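You operate a simulated robot arm through the tools that you are given. There is no shell and no other tool. Be economical: measure what you need, move in short steps, check, and stop when the job is done.

You run a simulated robot arm. Do the job below in one go: nothing can be reset, and whatever is moved stays where it is left.

## Task
Switch the compressor off and park its plug and coupling in their holders.
Fine: the orange mains switch goes off before the plug comes out; hold the orange bleed button till the post shows 0.0 bar before the coupling comes off; push the yellow stopper into the RING MAIN socket; leave the outlet valve closed.

It is judged by the outcome, as a careful person would: the job done as asked, and still so three seconds after it is handed in. It fails if anything else is knocked over, pushed out of place, dropped, spilled or broken. A push-on lid holds only when it is set on centred and level and pressed home; a screw cap is set on level and turned clockwise until tight.

## Robot
A 6-joint arm with a two-finger parallel gripper, fixed in place. Base frame: the origin is at the foot of the arm, x ahead of it, y to its left, z up. Readings come in mm, rad, newtons and seconds.
With the tool pointing down near the work surface it reaches from about 240 to 640 mm from the base axis. Its first joint turns from -1.152 to 1.152 rad. Payload 2.7 kg.
The tool frame sits at the grasp point between the pads (the TCP): z along the fingers, y along the line on which they close. The tips reach 23 mm beyond it. Largest opening 94 mm; finger width 38, thickness 10; the body of the gripper, 54 by 96 mm, starts 39 mm behind the TCP.
Orientation is that of the tool frame in the base frame, as a unit quaternion [w, x, y, z]. With the fingers straight down and closing along the base's y, the tool's x points along the base's -x, its y along +y and its z along -z.

## Interface
- The arm moves only by the tool play_rows. Its argument "deltas" is a list of rows, each a list of 2 entries, a list of its own where there are three numbers: the shift along the tool's x, y, z in mm, then the turn, a rotation vector about the tool's x, y, z in rad. In form: [[[x, y, z], [wx, wy, wz]], ...]. A call has 1 to 10 rows; each row shifts and turns the commanded pose from where the row before left it, along the tool's axes as they then stand. "fingers" is the opening, from 0 (shut) to 1 (fully open), set as the call begins (left out, the last holds). A row lasts 0.2 s, in which the tool goes at most 50 mm and 0.15 rad; a call with a longer step from one row to the next is refused whole, and so is a gripper value outside its range. Where a pose cannot be reached the arm comes as near as it can. A force on the tool above 90 N (or 10 N above the force at the start of the call, whichever is more), or a blocked arm, ends the call early, and 0.2 s more pass. The fingers move at their own pace (about 45 mm/s each) and stop on an object; they squeeze with about 24 N. The grip force told is the motor's: it shows also when the fingers shut on nothing. Time passes only in rows, and 0.2 s behind the last, so rows that do not move let the fingers close. It gives the time, the measured TCP pose, the force on the tool (base axes), the opening and the grip force at its end, in the units of the frame above (readings bear some noise), with the torque about the TCP (base axes, N m) and any sound that the robot's microphone picked up, and new pictures: "show" is both (left out), scene, wrist or none.
- Cameras (640 x 400 px; columns grow to the right, rows downward): "scene" is fixed at [73.8, -433, 1397.4]; the picture's right is [0.78, -0.62, 0.00], its down [-0.40, -0.50, -0.77] and it looks along [0.48, 0.60, -0.64] (base axes); focal length 373 px, centre (320, 200). "wrist" rides on the gripper at [86, 16, -75] in the tool frame; the picture's right is [-0.18, 0.98, 0.00], its down [-0.58, -0.11, -0.81] and it looks along [-0.79, -0.15, 0.59] (tool axes); focal length 243 px, centre (320, 200). There is no depth. A picture from a camera that has moved, and an enlarged one, comes with that camera's place and axes in the base frame and with its lens.
- close_up(camera, box): a new picture of the part [left, top, right, bottom] of that camera's present view, enlarged. The clock stands still meanwhile.
- job_done(): hands the job in; it is judged then, once.

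Work in short steps. Places have to be worked out from the pictures, the camera data and where the tool is seen: move nearer, look again, correct. Check each grasp and each placing, and mend what went wrong. You have 120 turns and 200 pictures in all, those below and enlarged ones among them. Open the gripper and draw the arm clear of the work before you hand the job in, unless the task says otherwise; then end with one line.

The tools are called after "Request:" by a JSON object that holds its "name" and its "arguments". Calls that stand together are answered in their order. play_rows: Moves the arm, as the interface text tells. Its arguments: {"type":"object","properties":{"deltas":{"type":"array","items":{"type":"array"}},"fingers":{"type":"number"},"show":{"type":"string","enum":["both","scene","wrist","none"]}},"required":["deltas"]} The other tools are called the same way: close_up (camera, box) takes an enlarged picture of a part of a camera's view; job_done () hands the job in.

At the start:

```text
time_s: 0.0
position: [357.1, 7.2, 1078.6]
tcp_rot: [0.001, 0.0, 1.0, 0.0]
ft_force: [0.1, 0.3, -0.4]
wrist_torque: [-0.03, 0.01, 0.04]
grip_width: 94.1
grasp_force: 0.0
```

scene: 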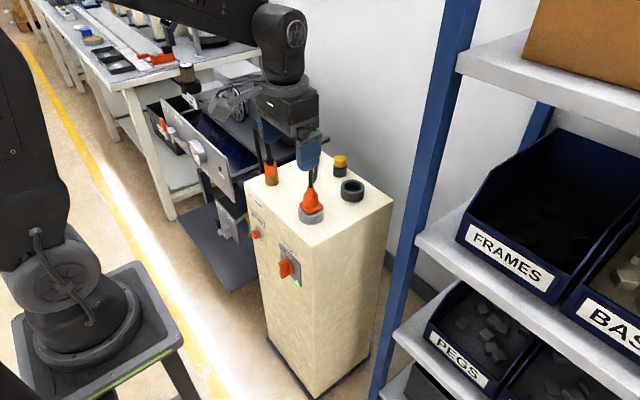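
wrist: 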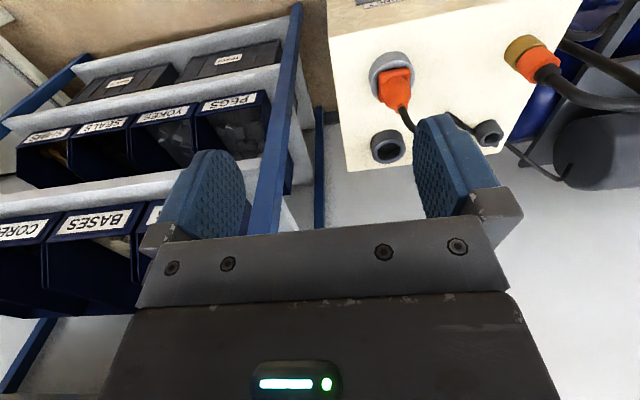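

I start by looking closely at the post and its surroundings.

Request:
{"name": "close_up", "arguments": {"camera": "scene", "box": [230, 130, 400, 300]}}

Request:
{"name": "close_up", "arguments": {"camera": "scene", "box": [140, 80, 300, 250]}}

Request:
{"name": "close_up", "arguments": {"camera": "wrist", "box": [320, 0, 600, 180]}}

```text
2.35 times, centred on (315, 215) of scene
camera zoom: at [73.8, -433.0, 1397.4], right [0.78, -0.62, 0.0], down [-0.4, -0.5, -0.77], along [0.48, 0.6, -0.64], focal length 878 px, centre (332, 165)
```

zoom: 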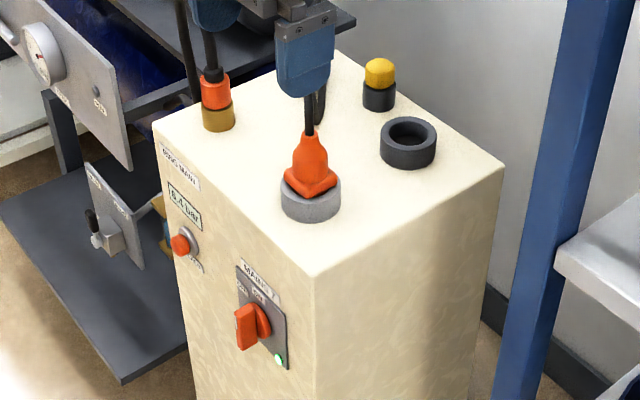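

```text
2.35 times, centred on (220, 165) of scene
camera zoom: at [73.8, -433.0, 1397.4], right [0.78, -0.62, 0.0], down [-0.4, -0.5, -0.77], along [0.48, 0.6, -0.64], focal length 878 px, centre (555, 282)
```

zoom: 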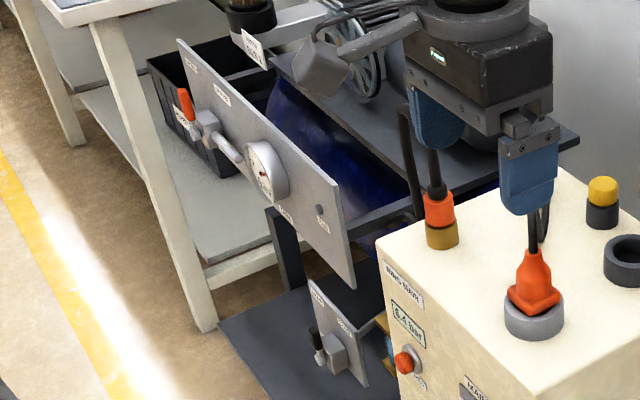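

```text
2.22 times, centred on (460, 90) of wrist
camera zoom: at [269.7, 22.8, 1153.8], right [0.18, 0.98, 0.0], down [0.58, -0.11, 0.81], along [0.79, -0.15, -0.59], focal length 539 px, centre (9, 444)
```

zoom: 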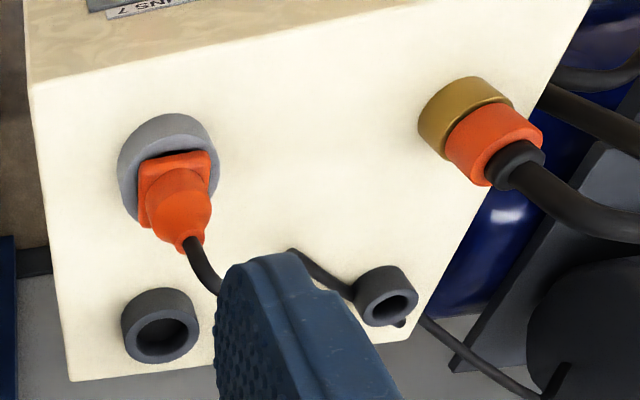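

The post has a mains plug, a coupling, two dark holders and a stopper. I pull back and lower a little to view the post's front face from the wrist camera.

Request:
{"name": "play_rows", "arguments": {"deltas": [[[24, 20, 33], [0, 0, 0]], [[24, 20, 33], [0, 0, 0]], [[24, 20, 33], [0, 0, 0]], [[24, 20, 33], [0, 0, 0]], [[0, 0, 0], [0, 0, 0]]]}}

```text
time_s: 1.2
position: [260.1, 85.5, 948.5]
tcp_rot: [0.001, 0.0, 1.0, 0.001]
ft_force: [0.3, 0.2, 0.5]
wrist_torque: [0.0, 0.0, 0.0]
grip_width: 93.9
grasp_force: 0.0
camera wrist: at [173.2, 101.7, 1022.3], right [0.19, 0.98, 0.0], down [0.58, -0.11, 0.81], along [0.79, -0.15, -0.59], focal length 243 px, centre (320, 200)
```

scene: 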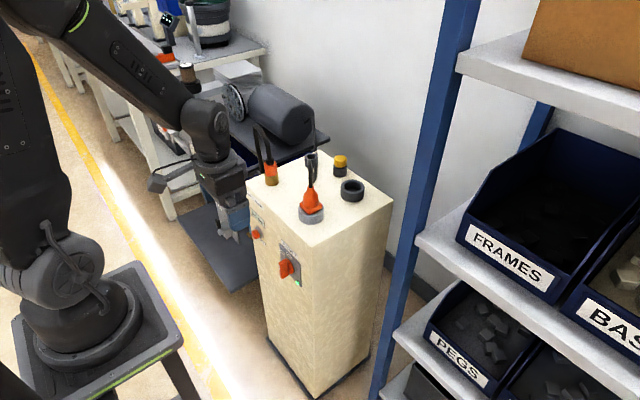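
wrist: 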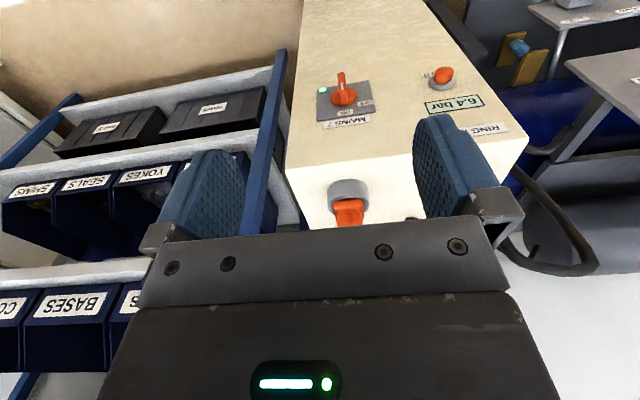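

Request:
{"name": "close_up", "arguments": {"camera": "wrist", "box": [290, 40, 530, 190]}}

Request:
{"name": "close_up", "arguments": {"camera": "scene", "box": [230, 120, 400, 230]}}

Request:
{"name": "close_up", "arguments": {"camera": "wrist", "box": [440, 0, 640, 130]}}

```text
2.67 times, centred on (410, 115) of wrist
camera zoom: at [173.2, 101.7, 1022.3], right [0.19, 0.98, 0.0], down [0.58, -0.11, 0.81], along [0.79, -0.15, -0.59], focal length 647 px, centre (80, 427)
```

zoom: 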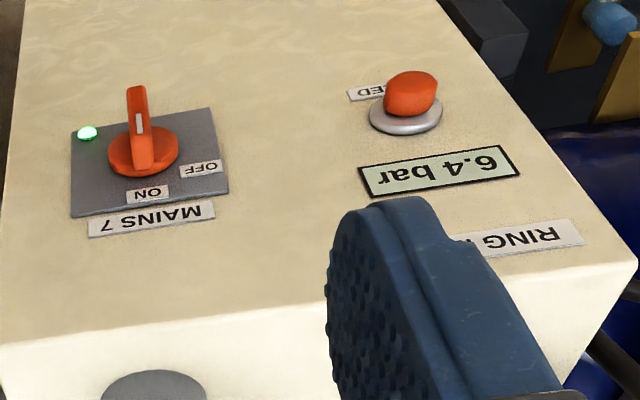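

```text
3.64 times, centred on (315, 175) of scene
camera zoom: at [73.8, -433.0, 1397.4], right [0.78, -0.62, 0.0], down [-0.4, -0.5, -0.77], along [0.48, 0.6, -0.64], focal length 1357 px, centre (338, 291)
```

zoom: 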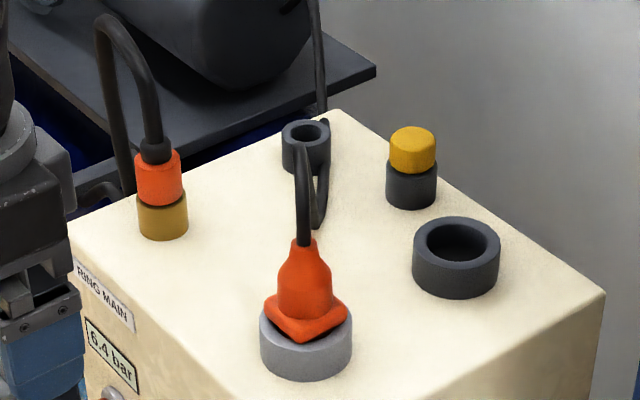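

```text
3.08 times, centred on (540, 65) of wrist
camera zoom: at [173.2, 101.7, 1022.3], right [0.19, 0.98, 0.0], down [0.58, -0.11, 0.81], along [0.79, -0.15, -0.59], focal length 746 px, centre (-357, 615)
```

zoom: 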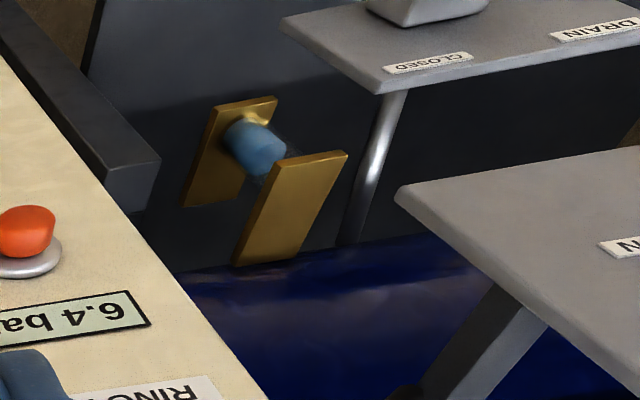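

Knob is at ON (vertical), OFF to the left (+y). I now yaw the tool to look left at the compressor panel and its outlet valve.

Request:
{"name": "play_rows", "arguments": {"deltas": [[[0, 0, -10], [0, 0, -0.15]], [[0, 0, -10], [0, 0, -0.15]], [[0, 0, -10], [0, 0, -0.15]], [[0, 0, -10], [0, 0, -0.15]], [[0, 0, -10], [0, 0, -0.15]], [[0, 0, 0], [0, 0, -0.15]], [[0, 0, 0], [0, 0, -0.15]], [[0, 0, 0], [0, 0, -0.15]]]}}

```text
time_s: 3.0
position: [259.3, 86.7, 997.0]
tcp_rot: [0.002, -0.566, 0.825, 0.0]
ft_force: [0.0, 0.0, 0.4]
wrist_torque: [0.0, 0.01, 0.02]
grip_width: 94.0
grasp_force: 0.3
camera wrist: at [213.7, 11.5, 1072.2], right [-0.85, 0.53, 0.0], down [0.31, 0.5, 0.81], along [0.42, 0.69, -0.59], focal length 243 px, centre (320, 200)
```

scene: 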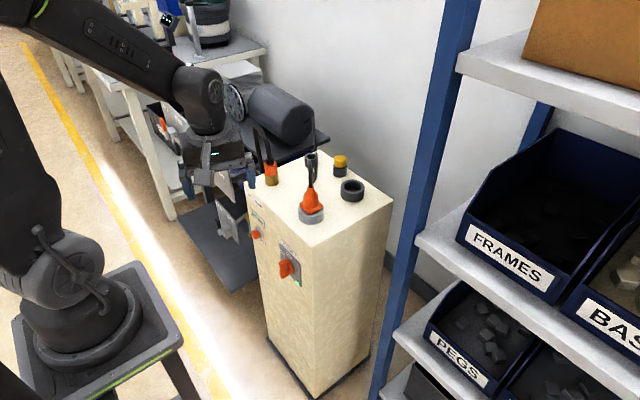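
wrist: 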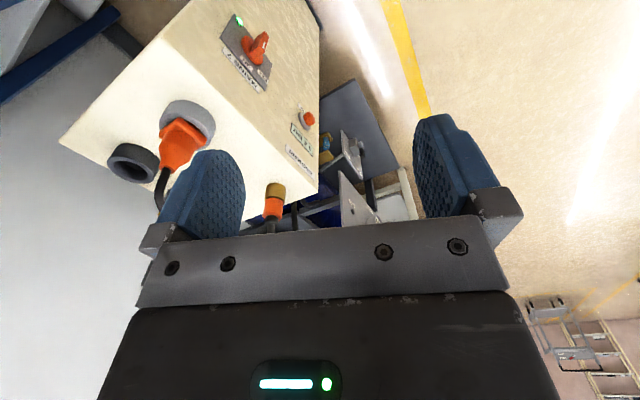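

I move left and higher to see the whole compressor panel.

Request:
{"name": "play_rows", "arguments": {"deltas": [[[-31, 12, -22], [0, 0, 0]], [[-31, 12, -22], [0, 0, 0]], [[-31, 12, -22], [0, 0, 0]], [[-31, 12, -22], [0, 0, 0]], [[-31, 12, -22], [0, 0, 0]]], "show": "wrist"}}

```text
time_s: 4.2
position: [262.2, 254.0, 1109.2]
tcp_rot: [0.0, -0.564, 0.825, 0.001]
ft_force: [-0.4, 0.4, -0.8]
wrist_torque: [0.0, -0.03, -0.01]
grip_width: 94.1
grasp_force: 0.1
camera wrist: at [214.9, 177.7, 1182.7], right [-0.85, 0.53, 0.0], down [0.31, 0.5, 0.81], along [0.43, 0.68, -0.59], focal length 243 px, centre (320, 200)
```

wrist: 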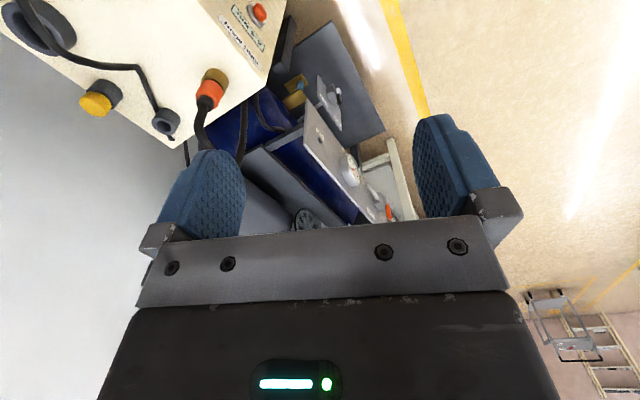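

Request:
{"name": "close_up", "arguments": {"camera": "wrist", "box": [280, 110, 440, 230]}}

Request:
{"name": "close_up", "arguments": {"camera": "scene", "box": [130, 70, 280, 190]}}

Request:
{"name": "close_up", "arguments": {"camera": "wrist", "box": [0, 0, 290, 180]}}

```text
3.33 times, centred on (360, 170) of wrist
camera zoom: at [214.9, 177.7, 1182.7], right [-0.85, 0.53, 0.0], down [0.31, 0.5, 0.81], along [0.43, 0.68, -0.59], focal length 809 px, centre (187, 300)
```

zoom: 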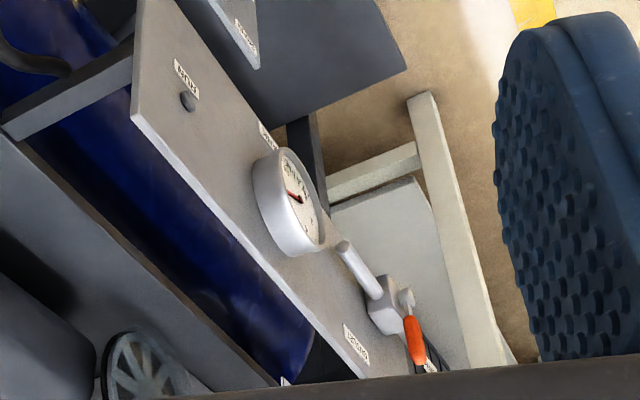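

```text
3.33 times, centred on (205, 130) of scene
camera zoom: at [73.8, -433.0, 1397.4], right [0.78, -0.62, 0.0], down [-0.4, -0.5, -0.77], along [0.48, 0.6, -0.64], focal length 1244 px, centre (703, 433)
```

zoom: 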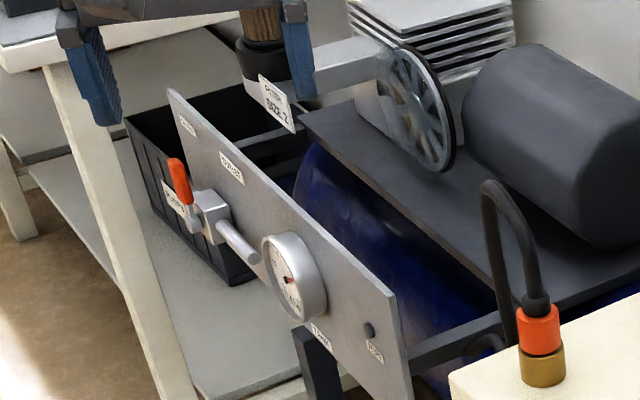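

```text
2.21 times, centred on (145, 90) of wrist
camera zoom: at [214.9, 177.7, 1182.7], right [-0.85, 0.53, 0.0], down [0.31, 0.5, 0.81], along [0.43, 0.68, -0.59], focal length 535 px, centre (706, 443)
```

zoom: 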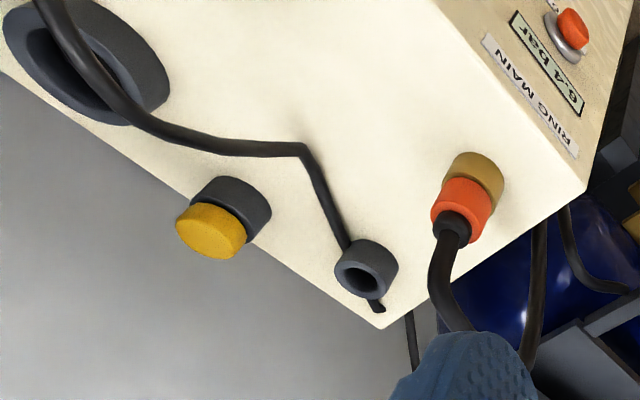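

The lever appears perpendicular to the pipe; I check the labels.

Request:
{"name": "close_up", "arguments": {"camera": "scene", "box": [165, 90, 215, 130]}}

```text
10.00 times, centred on (190, 110) of scene
camera zoom: at [73.8, -433.0, 1397.4], right [0.78, -0.62, 0.0], down [-0.4, -0.5, -0.77], along [0.48, 0.6, -0.64], focal length 3731 px, centre (1620, 1100)
```

zoom: 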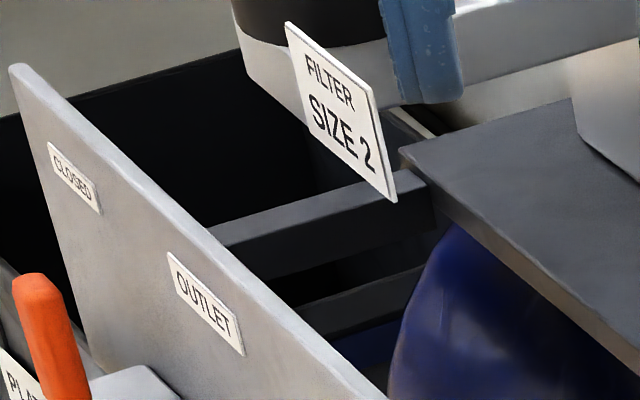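

Outlet valve lever is up at CLOSED, so it stays untouched. I turn the tool back to face the post.

Request:
{"name": "play_rows", "arguments": {"deltas": [[[0, 0, 15], [0, 0, 0.15]], [[0, 0, 15], [0, 0, 0.15]], [[0, 0, 15], [0, 0, 0.15]], [[0, 0, 15], [0, 0, 0.15]], [[0, 0, 15], [0, 0, 0.15]], [[0, 0, 15], [0, 0, 0.15]], [[0, 0, 15], [0, 0, 0.15]], [[0, 0, 15], [0, 0, 0.15]], [[0, -45, 0], [0, 0, 0]], [[0, -45, 0], [0, 0, 0]]], "show": "none"}}

Request:
{"name": "play_rows", "arguments": {"deltas": [[[0, -40, 0], [0, -0.1, 0]], [[0, -25, 0], [0, -0.15, 0]], [[0, 0, 0], [0, -0.15, 0]], [[0, 0, 0], [0, -0.15, 0]], [[0, 0, 0], [0, -0.15, 0]], [[0, 0, 0], [0, -0.15, 0]], [[0, 0, 0], [0, -0.15, 0]], [[0, 0, 0], [0, -0.15, 0]], [[0, 0, 0], [0, -0.15, 0]], [[0, 0, 0], [0, -0.15, 0]]]}}

```text
time_s: 6.4
position: [262.8, 163.5, 989.1]
tcp_rot: [0.001, -0.001, 1.0, 0.001]
ft_force: [1.4, -0.2, -0.9]
wrist_torque: [-0.02, -0.02, -0.03]
grip_width: 93.9
grasp_force: 0.1
```

```text
time_s: 8.6
position: [380.4, 161.5, 1050.2]
tcp_rot: [0.664, 0.0, 0.748, 0.001]
ft_force: [-0.1, 0.0, 0.1]
wrist_torque: [0.02, 0.01, 0.02]
grip_width: 94.2
grasp_force: 0.1
out of reach, approached as far as the arm can: row 3, 4, 5, 6, 7, 8, 9, 10
camera wrist: at [296.2, 176.1, 972.6], right [0.02, 0.98, 0.18], down [-0.73, -0.11, 0.67], along [0.68, -0.15, 0.72], focal length 243 px, centre (320, 200)
```

scene: 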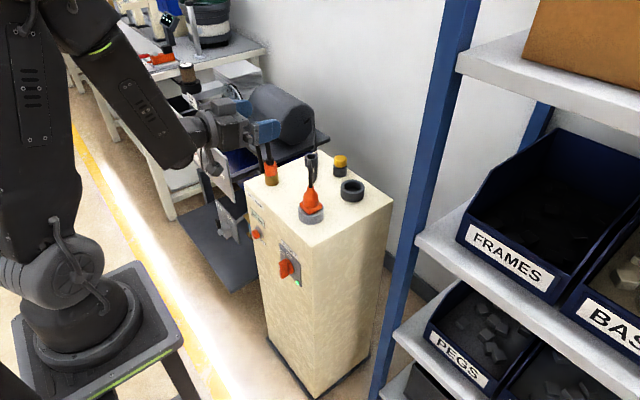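
wrist: 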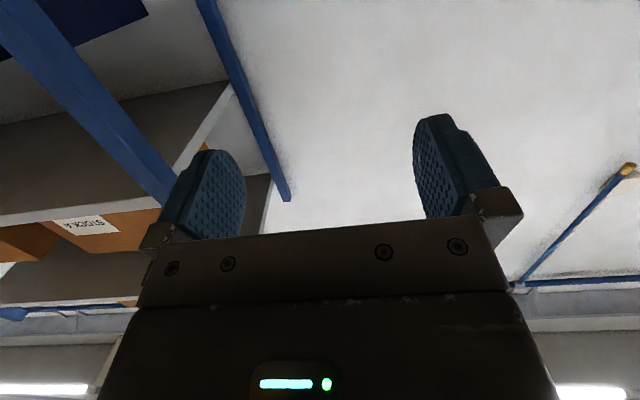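

Full horizontal is not reachable this close; I back off the tilt to about 1.0 rad and check where the arm settles.

Request:
{"name": "play_rows", "arguments": {"deltas": [[[0, 0, 0], [0, 0.15, 0]], [[0, 0, 0], [0, 0.15, 0]], [[0, 0, 0], [0, 0.15, 0]], [[0, 0, 0], [0, 0, 0]]], "show": "none"}}

```text
time_s: 9.6
position: [381.2, 160.8, 1049.7]
tcp_rot: [0.48, 0.0, 0.878, 0.0]
ft_force: [-0.8, 0.0, 0.1]
wrist_torque: [-0.02, -0.01, -0.01]
grip_width: 94.0
grasp_force: 0.1
```

Now commanded pose is real again (tilt 1.0 rad). I move back and down in steps in front of the post.

Request:
{"name": "play_rows", "arguments": {"deltas": [[[42, -20, -5], [0, 0, 0]], [[42, -20, -5], [0, 0, 0]], [[42, -20, -5], [0, 0, 0]], [[0, 0, 0], [0, 0, 0]]], "show": "none"}}

Request:
{"name": "play_rows", "arguments": {"deltas": [[[42, 0, 27], [0, 0, 0]], [[42, 0, 27], [0, 0, 0]], [[42, 0, 27], [0, 0, 0]], [[0, 0, 0], [0, 0, 0]]]}}

```text
time_s: 10.6
position: [372.1, 128.0, 957.5]
tcp_rot: [0.479, 0.0, 0.878, 0.001]
ft_force: [0.6, 0.0, 0.1]
wrist_torque: [0.05, 0.0, 0.03]
grip_width: 94.0
grasp_force: 0.0
out of reach, approached as far as the arm can: row 1, 2, 3
```

```text
time_s: 11.6
position: [416.7, 171.4, 883.4]
tcp_rot: [0.475, -0.004, 0.88, -0.015]
ft_force: [-0.2, 0.4, -0.2]
wrist_torque: [0.03, -0.04, -0.02]
grip_width: 94.0
grasp_force: 0.0
out of reach, approached as far as the arm can: row 1, 2, 3
camera wrist: at [307.1, 186.4, 851.4], right [0.11, 0.99, 0.12], down [-0.36, -0.08, 0.93], along [0.93, -0.14, 0.34], focal length 243 px, centre (320, 200)
```

scene: 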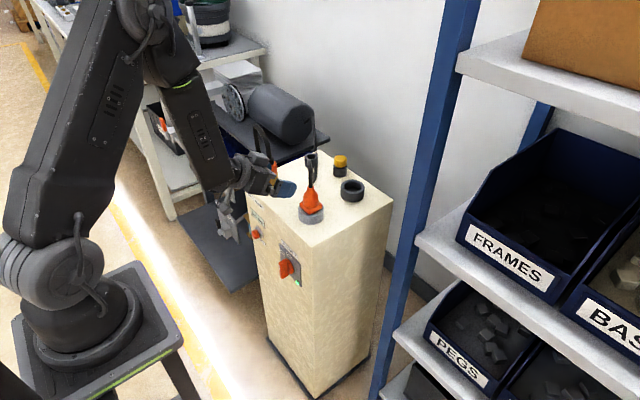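
wrist: 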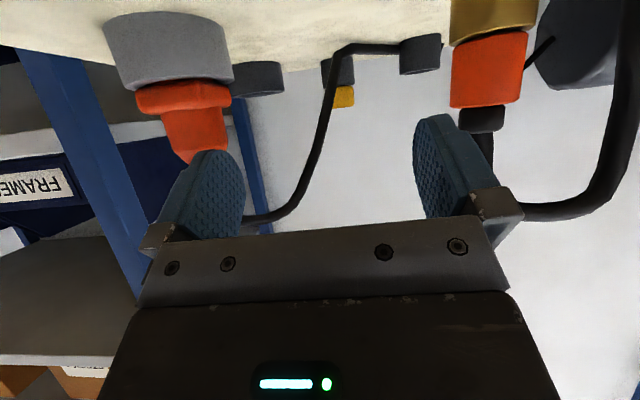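

The tilted pose is out of reach low down. I rise clear and return to a slight tilt.

Request:
{"name": "play_rows", "arguments": {"deltas": [[[-36, 0, -24], [0, 0, 0]], [[-36, 0, -24], [0, 0, 0]], [[-36, 0, -24], [0, 0, 0]], [[0, 0, 0], [0, 0.15, 0]], [[0, 0, 0], [0, 0.15, 0]], [[0, 0, 0], [0, 0.15, 0]], [[0, 0, 0], [0, 0.15, 0]], [[0, 0, 0], [0, 0, 0]]], "show": "none"}}

```text
time_s: 13.4
position: [415.5, 172.4, 1015.3]
tcp_rot: [0.198, 0.0, 0.98, 0.001]
ft_force: [-0.5, -0.7, 0.9]
wrist_torque: [0.02, 0.04, -0.03]
grip_width: 93.7
grasp_force: 0.0
```

Request:
{"name": "play_rows", "arguments": {"deltas": [[[37, -18, 15], [0, 0, 0]], [[37, -18, 15], [0, 0, 0]], [[37, -18, 15], [0, 0, 0]], [[37, -18, 15], [0, 0, 0]], [[0, 0, 0], [0, 0, 0]]], "show": "none"}}

Request:
{"name": "play_rows", "arguments": {"deltas": [[[15, 0, 37], [0, 0, 0]], [[15, 0, 37], [0, 0, 0]], [[15, 0, 37], [0, 0, 0]], [[0, 0, 0], [0, 0, 0]]], "fingers": 0}}

```text
time_s: 14.6
position: [316.9, 99.6, 894.0]
tcp_rot: [0.199, 0.002, 0.98, 0.0]
ft_force: [-1.1, 0.2, -0.6]
wrist_torque: [-0.02, -0.02, 0.04]
grip_width: 94.1
grasp_force: 0.0
out of reach, approached as far as the arm can: row 4
```

```text
time_s: 15.6
position: [340.4, 86.6, 792.2]
tcp_rot: [0.194, -0.005, 0.981, -0.02]
ft_force: [1.3, -0.3, -0.2]
wrist_torque: [-0.01, -0.03, 0.02]
grip_width: 5.3
grasp_force: 0.1
out of reach, approached as far as the arm can: row 2, 3
camera wrist: at [231.9, 102.7, 827.8], right [0.17, 0.99, 0.03], down [0.23, -0.07, 0.97], along [0.96, -0.16, -0.24], focal length 243 px, centre (320, 200)
```

scene: 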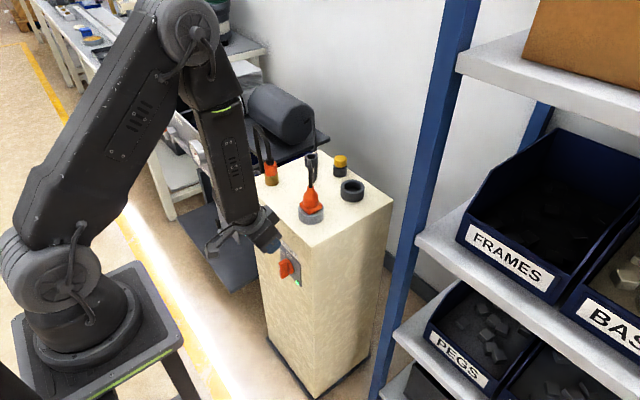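
wrist: 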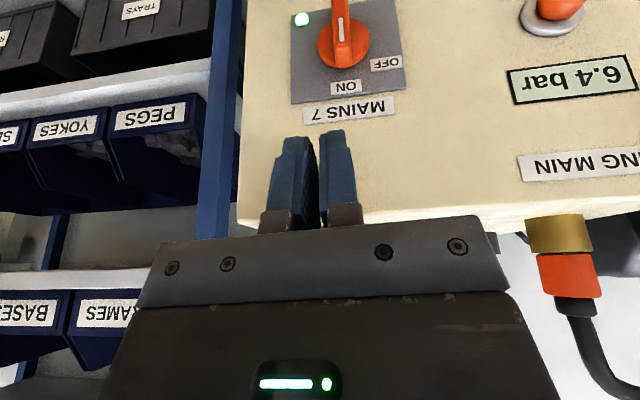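

Arm can work at tilt 0.4 near x≈340. I look closely at the knob and button from here.

Request:
{"name": "close_up", "arguments": {"camera": "wrist", "box": [270, 0, 430, 110]}}

Request:
{"name": "close_up", "arguments": {"camera": "scene", "box": [240, 210, 320, 300]}}

```text
3.64 times, centred on (350, 55) of wrist
camera zoom: at [231.9, 102.7, 827.8], right [0.17, 0.99, 0.03], down [0.23, -0.07, 0.97], along [0.96, -0.16, -0.24], focal length 882 px, centre (211, 727)
```

zoom: 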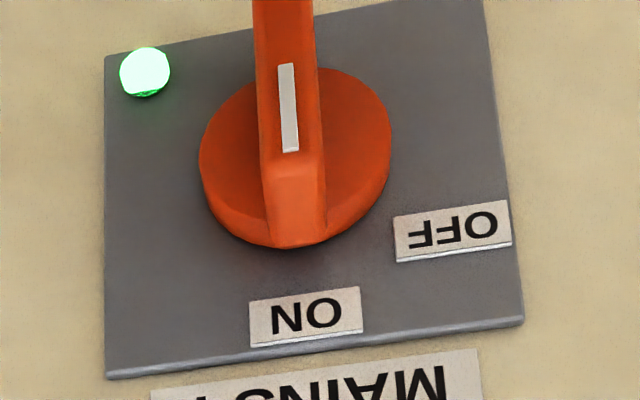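

```text
4.44 times, centred on (280, 255) of scene
camera zoom: at [73.8, -433.0, 1397.4], right [0.78, -0.62, 0.0], down [-0.4, -0.5, -0.77], along [0.48, 0.6, -0.64], focal length 1658 px, centre (498, -44)
```

zoom: 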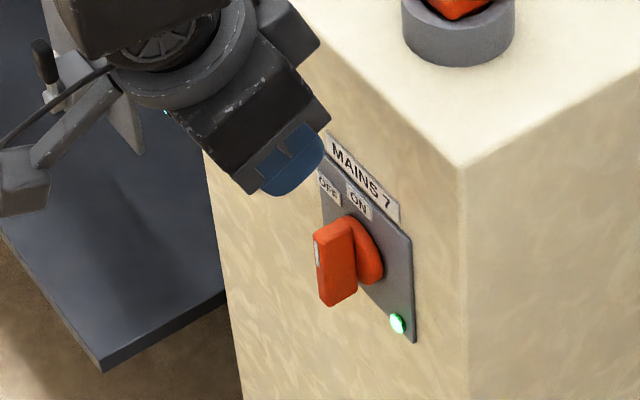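

Knob centre is estimated at about (393, 99, 660), blade ±23 mm tall, ~11 mm thick, front near x=370; OFF is ~60–90° CCW toward +y. I'll push the blade's top with the closed fingers from its -y side; first straighten to tilt 0.2 and move to y≈68.

Request:
{"name": "play_rows", "arguments": {"deltas": [[[0, -9, 0], [-0.037, 0.14, 0.018]], [[0, -9, 0], [0, 0.05, 0]], [[0, 0, 0], [0, 0, 0]]], "show": "none"}}

Request:
{"name": "play_rows", "arguments": {"deltas": [[[6, 0, 31], [0, 0, 0]], [[6, 0, 31], [0, 0, 0]], [[0, 0, 0], [0, 0, 0]]]}}

```text
time_s: 16.4
position: [351.4, 95.8, 807.9]
tcp_rot: [0.103, 0.005, 0.995, 0.013]
ft_force: [0.5, -0.7, -0.7]
wrist_torque: [-0.03, -0.01, -0.03]
grip_width: 0.0
grasp_force: 23.7
out of reach, approached as far as the arm can: row 1, 2
```

```text
time_s: 17.2
position: [371.3, 97.9, 759.9]
tcp_rot: [0.101, 0.002, 0.995, 0.007]
ft_force: [0.9, -0.3, 0.1]
wrist_torque: [0.0, 0.04, 0.03]
grip_width: 0.0
grasp_force: 24.0
out of reach, approached as far as the arm can: row 1, 2
camera wrist: at [271.7, 113.7, 815.0], right [0.19, 0.98, 0.05], down [0.41, -0.12, 0.91], along [0.9, -0.15, -0.42], focal length 243 px, centre (320, 200)
```

scene: 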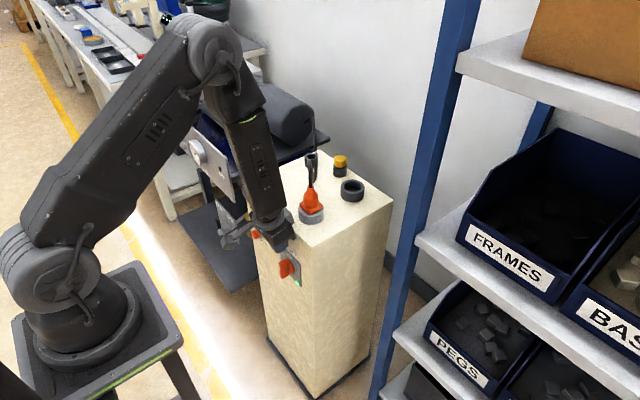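
wrist: 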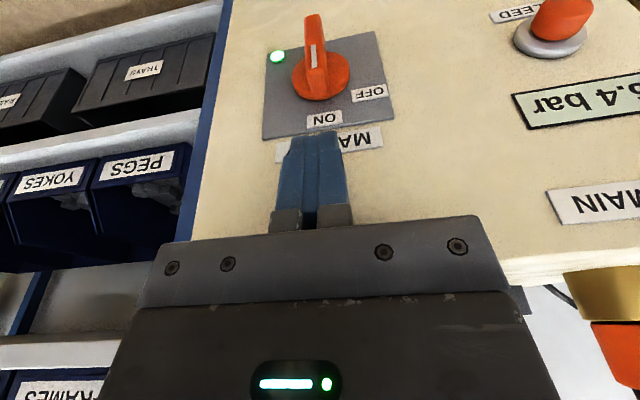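

The arm stops near a close-in limit. I test moving sideways to y≈68 at this height.

Request:
{"name": "play_rows", "arguments": {"deltas": [[[0, -15, 0], [0, 0, 0]], [[0, -15, 0], [0, 0, 0]], [[0, 0, 0], [0, 0, 0]]], "show": "none"}}

```text
time_s: 18.0
position: [376.0, 98.1, 767.1]
tcp_rot: [0.098, 0.007, 0.995, 0.01]
ft_force: [-14.8, -3.0, -13.7]
wrist_torque: [-0.04, 0.6, -0.04]
grip_width: 0.1
grasp_force: 24.3
out of reach, approached as far as the arm can: row 1, 2
```

There was light contact with the post's face, so I back off upward and set the tool straight down, which should reach closer in.

Request:
{"name": "play_rows", "arguments": {"deltas": [[[10, 0, -35], [0, 0, 0]], [[5, 0, -35], [0, 0, 0]], [[0, 0, -35], [0, 0.1, 0]], [[0, 0, 0], [0, 0.098, 0]], [[0, 0, 0], [0, 0, 0]]], "show": "none"}}

```text
time_s: 19.2
position: [337.7, 111.1, 852.0]
tcp_rot: [0.038, 0.003, 0.998, 0.056]
ft_force: [0.4, 0.2, 0.0]
wrist_torque: [0.01, -0.03, 0.03]
grip_width: 0.3
grasp_force: 23.6
out of reach, approached as far as the arm can: row 3, 4
```

The trouble looks like a wrist singularity (tool in line with forearm). I go up and back to where straight-down was fine, level the tool, then descend again with tilt 0.

Request:
{"name": "play_rows", "arguments": {"deltas": [[[15, 0, -35], [0, 0, 0]], [[15, 0, -35], [0, 0, 0]], [[15, 0, -35], [0, 0, 0]], [[0, 0, 0], [0, 0, 0]]]}}

```text
time_s: 20.2
position: [285.5, 99.1, 940.9]
tcp_rot: [0.041, 0.003, 0.997, 0.067]
ft_force: [0.3, -1.4, 0.1]
wrist_torque: [-0.04, -0.01, 0.04]
grip_width: 0.2
grasp_force: 24.0
out of reach, approached as far as the arm can: row 3
camera wrist: at [192.5, 106.0, 1009.2], right [0.18, 0.97, 0.15], down [0.51, -0.22, 0.83], along [0.84, -0.08, -0.54], focal length 243 px, centre (320, 200)
```

scene: 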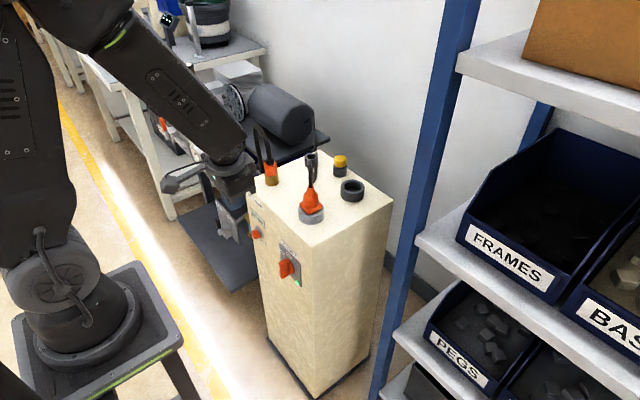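
wrist: 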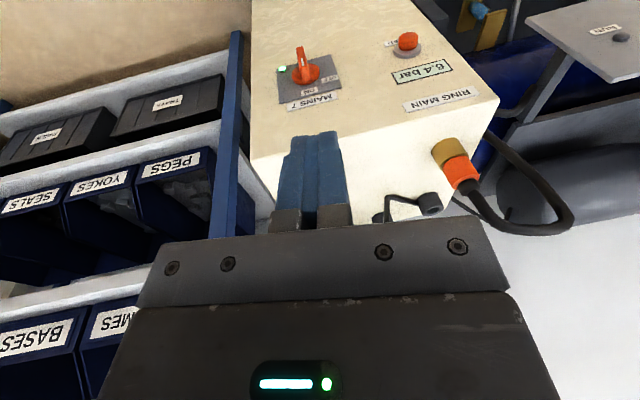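

Request:
{"name": "play_rows", "arguments": {"deltas": [[[0, 0, 0], [0.067, 0.041, 0]], [[0, 0, 0], [0.067, 0.041, 0]], [[0, 0, 0], [0, 0, 0]]], "show": "none"}}

```text
time_s: 21.0
position: [285.3, 99.6, 941.2]
tcp_rot: [0.04, 0.003, 0.997, 0.069]
ft_force: [-0.1, -0.7, -0.1]
wrist_torque: [0.0, 0.04, 0.02]
grip_width: 0.0
grasp_force: 23.9
out of reach, approached as far as the arm can: row 1, 2
```

A joint seems at a limit; I go back toward the start pose, then level the tool there.

Request:
{"name": "play_rows", "arguments": {"deltas": [[[-30, 0, -35], [0, 0, 0]], [[-30, 0, -35], [0, 0, 0]], [[-20, 0, -35], [0, 0, 0]], [[-20, 0, -35], [0, 0, 0]], [[0, 0, 0], [0.067, 0.041, 0]], [[0, 0, 0], [0.067, 0.041, 0]], [[0, 0, 0], [0, 0, 0]]], "show": "none"}}

```text
time_s: 22.6
position: [358.7, 95.3, 1041.2]
tcp_rot: [0.047, 0.006, 0.993, 0.108]
ft_force: [-0.3, -0.4, -0.5]
wrist_torque: [0.03, 0.01, 0.05]
grip_width: 0.0
grasp_force: 23.7
out of reach, approached as far as the arm can: row 1, 2, 3, 4, 5, 6
```

The wrist seems to have flipped through its in-line position and now hangs on a joint limit. I unwind it in free space: lean sideways, tilt forward, then come back down centred.

Request:
{"name": "play_rows", "arguments": {"deltas": [[[-35, 0, 0], [-0.15, 0, 0]], [[-35, 0, 0], [-0.15, 0, 0]], [[0, 0, 0], [-0.15, 0, 0]], [[0, 0, 0], [0, 0, 0]]], "show": "none"}}

Request:
{"name": "play_rows", "arguments": {"deltas": [[[0, 0, 0], [0, -0.15, 0]], [[0, 0, 0], [0, -0.15, 0]], [[0, 0, 0], [0, -0.15, 0]], [[0, 0, 0], [0, -0.15, 0]], [[0, 0, 0], [0, -0.15, 0]], [[0, 0, 0], [0, -0.15, 0]], [[0, 0, 0], [0, 0, 0]]], "show": "scene"}}

```text
time_s: 23.6
position: [430.3, 95.4, 1047.5]
tcp_rot: [0.047, -0.005, 0.944, 0.326]
ft_force: [0.9, -0.4, -0.4]
wrist_torque: [0.03, -0.02, 0.03]
grip_width: 0.2
grasp_force: 23.7
```

```text
time_s: 25.2
position: [429.6, 94.6, 1046.6]
tcp_rot: [0.452, 0.139, 0.83, 0.295]
ft_force: [-0.7, -0.2, -1.1]
wrist_torque: [0.01, 0.0, -0.01]
grip_width: 0.0
grasp_force: 24.5
```

scene: 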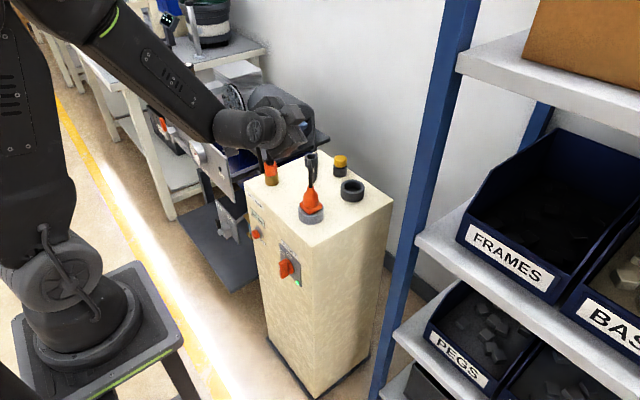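

Unwinding works. I tilt a bit further and remove the sideways lean.

Request:
{"name": "play_rows", "arguments": {"deltas": [[[0, 0, 0], [0, -0.15, 0]], [[0, 0, 0], [0.083, -0.074, 0.053]], [[0, 0, 0], [0.083, -0.074, 0.053]], [[0, 0, 0], [0.083, -0.074, 0.053]], [[0, 0, 0], [0, 0, 0]]], "show": "scene"}}

```text
time_s: 26.4
position: [428.6, 93.4, 1047.5]
tcp_rot: [0.55, 0.314, 0.746, 0.205]
ft_force: [0.9, 0.0, -0.7]
wrist_torque: [-0.01, 0.0, 0.0]
grip_width: 0.0
grasp_force: 23.9
```

scene: 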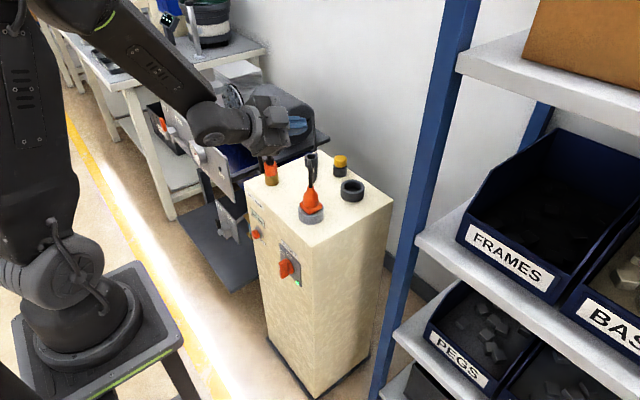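

Now remove the roll about the tool axis, then shift to y≈0 so the return pitch passes the in-line position centred.

Request:
{"name": "play_rows", "arguments": {"deltas": [[[0, 0, 0], [-0.005, 0, -0.128]], [[0, 0, 0], [-0.005, 0, -0.128]], [[0, 0, 0], [-0.005, 0, -0.128]], [[0, 0, 0], [-0.005, 0, -0.128]], [[0, 0, 0], [-0.005, 0, -0.128]], [[0, 0, 0], [-0.005, 0, -0.128]], [[0, -46, 0], [0, 0, 0]], [[0, -46, 0], [0, 0, 0]], [[0, 0, 0], [0, 0, 0]]], "show": "none"}}

```text
time_s: 28.4
position: [426.5, 0.5, 1047.9]
tcp_rot: [0.591, 0.004, 0.806, -0.006]
ft_force: [0.6, 0.0, -0.4]
wrist_torque: [0.0, 0.01, -0.03]
grip_width: 0.0
grasp_force: 23.6
```

Good, clean pose. Now pitch back to straight down.

Request:
{"name": "play_rows", "arguments": {"deltas": [[[0, 0, 0], [0.0, 0.14, 0]], [[0, 0, 0], [0, 0.14, 0]], [[0, 0, 0], [0, 0.14, 0]], [[0, 0, 0], [0, 0.14, 0]], [[0, 0, 0], [0, 0.14, 0]], [[0, 0, 0], [0, 0.14, 0]], [[0, 0, 0], [0, 0.14, 0]], [[0, 0, 0], [0, 0.14, 0]], [[0, 0, 0], [0, 0.14, 0]], [[0, 0, 0], [0, 0, 0]]], "show": "scene"}}

```text
time_s: 30.6
position: [425.6, -3.4, 1044.6]
tcp_rot: [0.455, 0.008, 0.89, -0.013]
ft_force: [-0.4, 0.5, 0.4]
wrist_torque: [-0.03, 0.0, 0.03]
grip_width: 0.3
grasp_force: 24.2
out of reach, approached as far as the arm can: row 3, 4, 5, 6, 7, 8, 9
```

scene: 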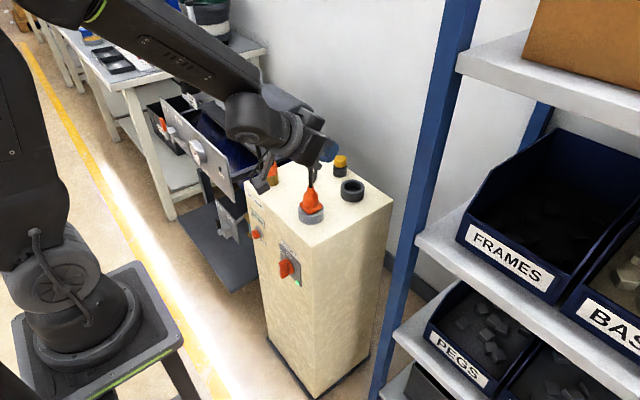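

The in-line pose itself is the barrier, so I pass around it on the other (-y) side: tilt forward, yaw toward -y, then pitch down.

Request:
{"name": "play_rows", "arguments": {"deltas": [[[0, 0, 0], [0, -0.15, 0]], [[0, 0, 0], [0, -0.15, 0]], [[0, 0, 0], [0.119, 0, 0.04]], [[0, 0, 0], [0.119, 0, 0.04]], [[0, 0, 0], [0.119, 0, 0.04]], [[0, 0, 0], [0.119, 0, 0.04]], [[0, 0, 0], [0.119, 0, 0.04]], [[0, 0, 0], [0, 0, 0]]], "show": "none"}}

Request:
{"name": "play_rows", "arguments": {"deltas": [[[0, 0, 0], [0, 0.139, 0]], [[0, 0, 0], [0, 0.139, 0]], [[0, 0, 0], [0, 0.139, 0]], [[0, 0, 0], [0, 0.139, 0]], [[0, 0, 0], [0, 0.139, 0]], [[0, 0, 0], [0, 0.139, 0]], [[0, 0, 0], [0, 0.139, 0]], [[0, 0, 0], [0, 0.139, 0]], [[0, 0, 0], [0, 0.139, 0]], [[0, 0, 0], [0, 0, 0]]], "show": "scene"}}

```text
time_s: 32.4
position: [425.4, -1.9, 1045.5]
tcp_rot: [0.554, 0.258, 0.767, -0.196]
ft_force: [0.6, -0.3, 0.3]
wrist_torque: [0.0, -0.02, -0.01]
grip_width: 0.0
grasp_force: 23.9
```

```text
time_s: 34.6
position: [419.4, 9.6, 1026.8]
tcp_rot: [0.117, 0.322, 0.937, -0.071]
ft_force: [-0.2, 0.4, -0.3]
wrist_torque: [0.0, 0.0, -0.01]
grip_width: 0.0
grasp_force: 24.1
out of reach, approached as far as the arm can: row 7, 8, 9
```

scene: 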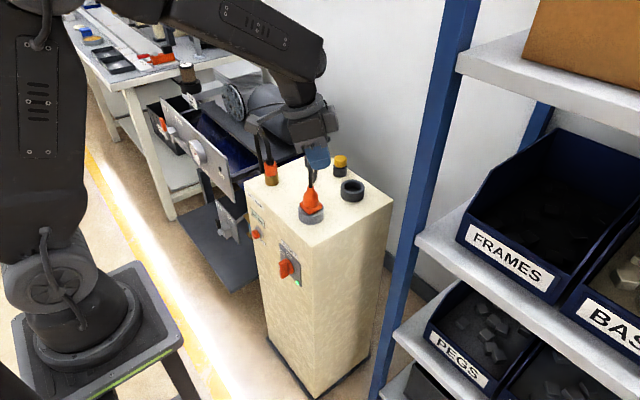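

Still hung symmetric on this side, so a wrist joint limit (perhaps the last roll joint) is blocking. I test whether rolling the tool frees the lean.

Request:
{"name": "play_rows", "arguments": {"deltas": [[[0, 0, 0], [0, 0, 0.15]], [[0, 0, 0], [0, 0, 0.15]], [[0, 0, 0], [0, 0, 0.15]], [[0, 0, 0], [0, 0, 0.15]], [[0, 0, 0], [0, 0, 0]]], "show": "none"}}

```text
time_s: 35.8
position: [420.6, 10.1, 1026.9]
tcp_rot: [0.133, 0.584, 0.8, -0.035]
ft_force: [-0.2, 0.4, -0.1]
wrist_torque: [0.04, 0.0, 0.0]
grip_width: 0.1
grasp_force: 24.2
```

Request:
{"name": "play_rows", "arguments": {"deltas": [[[0, 0, 0], [0.05, 0.127, 0]], [[0, 0, 0], [0.05, 0.127, 0]], [[0, 0, 0], [0, 0, 0]]], "show": "none"}}

```text
time_s: 36.6
position: [419.5, 8.5, 1027.7]
tcp_rot: [0.132, 0.584, 0.8, -0.034]
ft_force: [0.0, -1.2, -1.3]
wrist_torque: [-0.03, -0.02, 0.02]
grip_width: 0.0
grasp_force: 24.2
out of reach, approached as far as the arm can: row 1, 2
```

It is the forearm roll that is limited. I go back to the forward-tilted pose and then try crossing by moving outward instead.

Request:
{"name": "play_rows", "arguments": {"deltas": [[[0, 0, 0], [0, 0, -0.15]], [[0, 0, 0], [0, 0, -0.15]], [[0, 0, 0], [0, 0, -0.15]], [[0, 0, 0], [0, 0, -0.15]], [[0, 0, 0], [0, -0.15, 0]], [[0, 0, 0], [0, -0.15, 0]], [[0, 0, 0], [0, -0.15, 0]], [[0, 0, 0], [0, -0.15, 0]], [[0, 0, 0], [0, -0.15, 0]], [[0, 0, 0], [0, -0.15, 0]]], "show": "none"}}

```text
time_s: 38.8
position: [419.0, 10.6, 1028.7]
tcp_rot: [0.513, 0.258, 0.793, -0.204]
ft_force: [-0.3, -0.8, -0.4]
wrist_torque: [0.0, -0.07, 0.02]
grip_width: 0.2
grasp_force: 24.1
```

Request:
{"name": "play_rows", "arguments": {"deltas": [[[0, 0, 0], [-0.125, 0.009, -0.046]], [[0, 0, 0], [-0.125, 0.009, -0.046]], [[0, 0, 0], [-0.125, 0.009, -0.046]], [[0, 0, 0], [-0.125, 0.009, -0.046]], [[0, 0, 0], [-0.125, 0.009, -0.046]], [[0, -10, 0], [0, 0, 0]], [[0, 0, 0], [0, 0, 0]]], "show": "none"}}

Request:
{"name": "play_rows", "arguments": {"deltas": [[[0, 0, 40], [0, 0, 0]], [[0, 0, 40], [0, 0, 0]], [[0, 0, 40], [0, 0, 0]], [[0, 0, 0], [0, 0, 0]]], "show": "scene"}}

```text
time_s: 40.4
position: [419.5, -0.8, 1026.7]
tcp_rot: [0.522, 0.001, 0.853, -0.001]
ft_force: [-0.5, -0.4, 0.5]
wrist_torque: [0.01, 0.02, -0.01]
grip_width: 0.0
grasp_force: 23.6
```

```text
time_s: 41.4
position: [526.7, -0.3, 970.8]
tcp_rot: [0.522, 0.002, 0.853, -0.002]
ft_force: [-1.0, -0.7, 0.3]
wrist_torque: [0.0, 0.02, 0.03]
grip_width: 0.0
grasp_force: 23.9
```

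scene: 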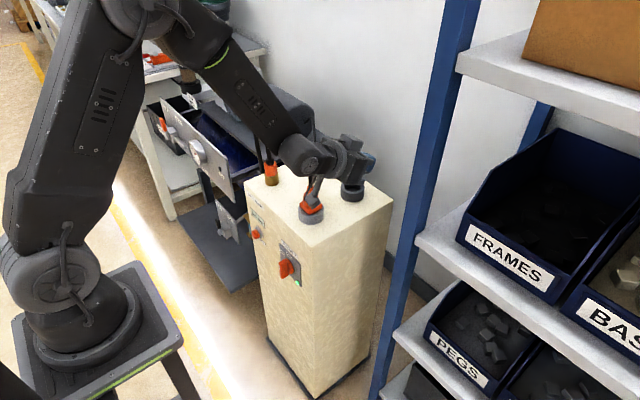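

Request:
{"name": "play_rows", "arguments": {"deltas": [[[-43, 0, -14], [0, 0, 0]], [[-43, 0, -14], [0, 0, 0]], [[-43, 0, -14], [0, 0, 0]], [[-43, 0, -14], [0, 0, 0]], [[0, 0, 0], [0, 0, 0]]], "show": "scene"}}

```text
time_s: 42.6
position: [545.7, -1.7, 1099.9]
tcp_rot: [0.52, 0.004, 0.854, -0.004]
ft_force: [0.8, -0.4, 1.0]
wrist_torque: [-0.03, 0.01, 0.0]
grip_width: 0.0
grasp_force: 23.6
out of reach, approached as far as the arm can: row 3, 4
```

scene: 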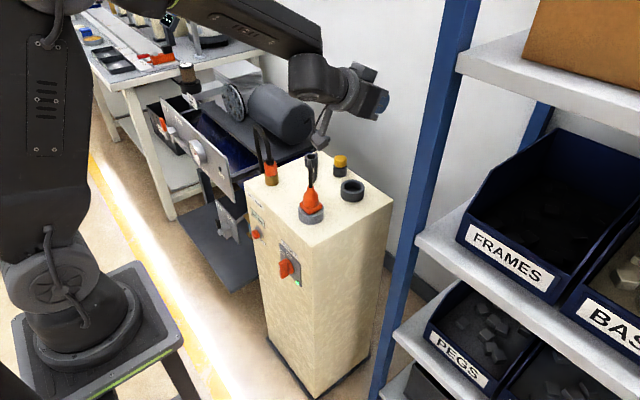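

At the wall the forearm roll is likely near ±90°, so yawing across (toward +y) should carry the wrist to the other branch. I yaw +0.3 then pitch down.

Request:
{"name": "play_rows", "arguments": {"deltas": [[[0, 0, 0], [-0.089, 0, -0.045]], [[0, 0, 0], [-0.089, 0, -0.045]], [[0, 0, 0], [-0.089, 0, -0.045]], [[0, 0, 0], [0, 0.14, 0]], [[0, 0, 0], [0, 0.14, 0]], [[0, 0, 0], [0, 0.14, 0]], [[0, 0, 0], [0, 0.14, 0]], [[0, 0, 0], [0, 0.14, 0]], [[0, 0, 0], [0, 0.14, 0]], [[0, 0, 0], [0, 0.14, 0]]], "show": "none"}}

```text
time_s: 44.8
position: [529.4, -46.5, 1081.8]
tcp_rot: [0.177, -0.099, 0.978, 0.052]
ft_force: [0.1, -0.4, -0.2]
wrist_torque: [-0.02, -0.02, 0.01]
grip_width: 0.3
grasp_force: 23.4
out of reach, approached as far as the arm can: row 1, 2, 3, 5, 6, 9, 10
```

I now understand: to undo it, the tool must sweep sideways past the in-line position just on its lower side. I set up on the +y side at tilt 1.0 first.

Request:
{"name": "play_rows", "arguments": {"deltas": [[[0, 0, 0], [0.006, -0.126, -0.014]], [[0, 0, 0], [0.006, -0.126, -0.014]], [[0, 0, 0], [0.006, -0.126, -0.014]], [[0, 0, 0], [0.006, -0.126, -0.014]], [[0, 0, 0], [0.006, -0.126, -0.014]], [[-15, 20, 7], [0, 0, 0]], [[-15, 20, 7], [0, 0, 0]], [[0, 0, 0], [0, 0, 0]]], "show": "none"}}

```text
time_s: 46.6
position: [546.9, 0.3, 1100.1]
tcp_rot: [0.476, -0.108, 0.871, 0.059]
ft_force: [0.8, -0.2, -0.2]
wrist_torque: [0.02, 0.03, -0.04]
grip_width: 0.1
grasp_force: 23.7
```

Request:
{"name": "play_rows", "arguments": {"deltas": [[[0, 0, 0], [0.101, 0, 0.065]], [[0, 0, 0], [0.101, 0, 0.065]], [[0, 0, 0], [0.101, 0, 0.065]], [[0, 0, 0], [0.101, 0, 0.065]], [[0, 0, 0], [0.101, 0, 0.065]], [[0, 0, 0], [0, 0, 0]]], "show": "none"}}

```text
time_s: 48.0
position: [540.0, -27.0, 1094.8]
tcp_rot: [0.493, -0.036, 0.869, 0.003]
ft_force: [-0.2, -1.0, 0.0]
wrist_torque: [-0.02, 0.01, -0.01]
grip_width: 0.0
grasp_force: 24.1
out of reach, approached as far as the arm can: row 2, 3, 4, 5
```

Request:
{"name": "play_rows", "arguments": {"deltas": [[[0, 0, 0], [0.12, 0, 0.07]], [[0, 0, 0], [0.12, 0, 0.07]], [[0, 0, 0], [0.12, 0, 0.07]], [[0, 0, 0], [0.12, 0, 0.07]], [[0, 0, 0], [0, 0, 0]]], "show": "none"}}

```text
time_s: 49.2
position: [535.8, -51.0, 1091.8]
tcp_rot: [0.515, 0.107, 0.846, -0.092]
ft_force: [0.2, 0.4, 0.1]
wrist_torque: [-0.03, -0.04, -0.01]
grip_width: 0.1
grasp_force: 23.4
out of reach, approached as far as the arm can: row 1, 2, 3
```

Request:
{"name": "play_rows", "arguments": {"deltas": [[[0, 0, 0], [-0.024, 0.136, -0.028]], [[0, 0, 0], [-0.024, 0.136, -0.028]], [[0, 0, 0], [-0.024, 0.136, -0.028]], [[0, 0, 0], [-0.024, 0.136, -0.028]], [[0, 0, 0], [-0.024, 0.136, -0.028]], [[0, 0, 0], [-0.024, 0.136, -0.028]], [[0, 0, 0], [-0.024, 0.136, -0.028]], [[0, 0, 0], [-0.024, 0.136, -0.028]], [[0, 0, 0], [0, 0, 0]]], "show": "scene"}}

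```text
time_s: 51.2
position: [522.6, 4.4, 1056.7]
tcp_rot: [0.193, 0.058, 0.975, -0.093]
ft_force: [0.2, 1.5, -0.8]
wrist_torque: [0.02, -0.01, 0.01]
grip_width: 0.0
grasp_force: 24.2
out of reach, approached as far as the arm can: row 3, 4, 5, 6, 7, 8
```

scene: 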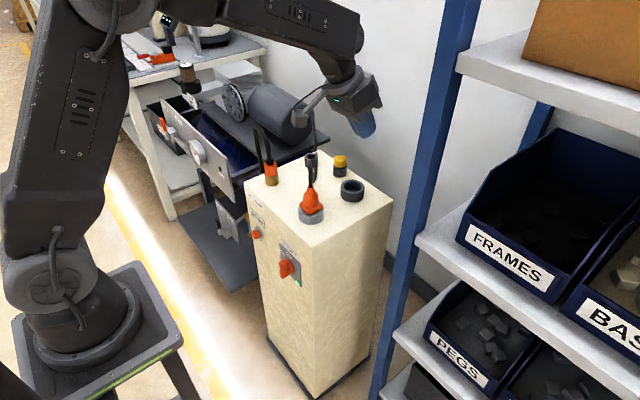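

Still the wrong branch. From this side I set the tool 0.2 rad under the in-line direction, and then command a large yaw to +y so the clamped roll joint forces the crossing.

Request:
{"name": "play_rows", "arguments": {"deltas": [[[0, 0, 0], [-0.048, -0.121, 0.003]], [[0, 0, 0], [-0.048, -0.121, 0.003]], [[0, 0, 0], [-0.048, -0.121, 0.003]], [[0, 0, 0], [-0.048, -0.121, 0.003]], [[0, 0, 0], [0, 0, 0]]], "show": "none"}}

Request:
{"name": "play_rows", "arguments": {"deltas": [[[0, 0, 0], [-0.115, 0, -0.095]], [[0, 0, 0], [-0.115, 0, -0.095]], [[0, 0, 0], [-0.115, 0, -0.095]], [[0, 0, 0], [-0.115, 0, -0.095]], [[0, 0, 0], [-0.115, 0, -0.095]], [[0, 0, 0], [-0.115, 0, -0.095]], [[0, 0, 0], [0, 0, 0]]], "show": "none"}}

```text
time_s: 52.4
position: [512.6, 36.6, 1034.7]
tcp_rot: [0.423, 0.027, 0.906, 0.005]
ft_force: [-0.2, 0.5, -0.8]
wrist_torque: [-0.03, 0.0, 0.01]
grip_width: 0.0
grasp_force: 23.8
out of reach, approached as far as the arm can: row 1, 2, 3
```

```text
time_s: 54.0
position: [512.1, 39.7, 1036.2]
tcp_rot: [0.391, -0.37, 0.819, 0.199]
ft_force: [0.6, 0.0, -0.3]
wrist_torque: [0.0, 0.03, 0.01]
grip_width: 0.1
grasp_force: 23.9
out of reach, approached as far as the arm can: row 1
```

Now pitch straight down on this side and check for lean.

Request:
{"name": "play_rows", "arguments": {"deltas": [[[0, 0, 0], [0, 0.15, 0]], [[0, 0, 0], [0, 0.15, 0]], [[0, 0, 0], [0, 0.15, 0]], [[0, 0, 0], [0, 0.15, 0]], [[0, 0, 0], [0, 0.15, 0]], [[0, 0, 0], [0, 0.15, 0]], [[0, 0, 0], [0, 0, 0]]], "show": "scene"}}

```text
time_s: 55.6
position: [513.3, 39.8, 1036.5]
tcp_rot: [-0.005, -0.419, 0.908, 0.018]
ft_force: [-0.2, 0.4, 0.1]
wrist_torque: [0.04, 0.0, 0.0]
grip_width: 0.0
grasp_force: 24.1
```

scene: 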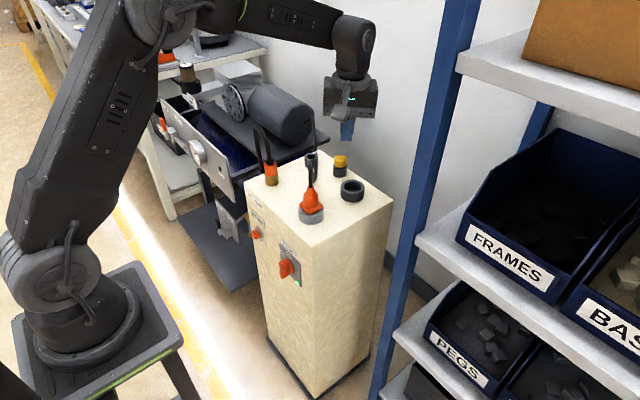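

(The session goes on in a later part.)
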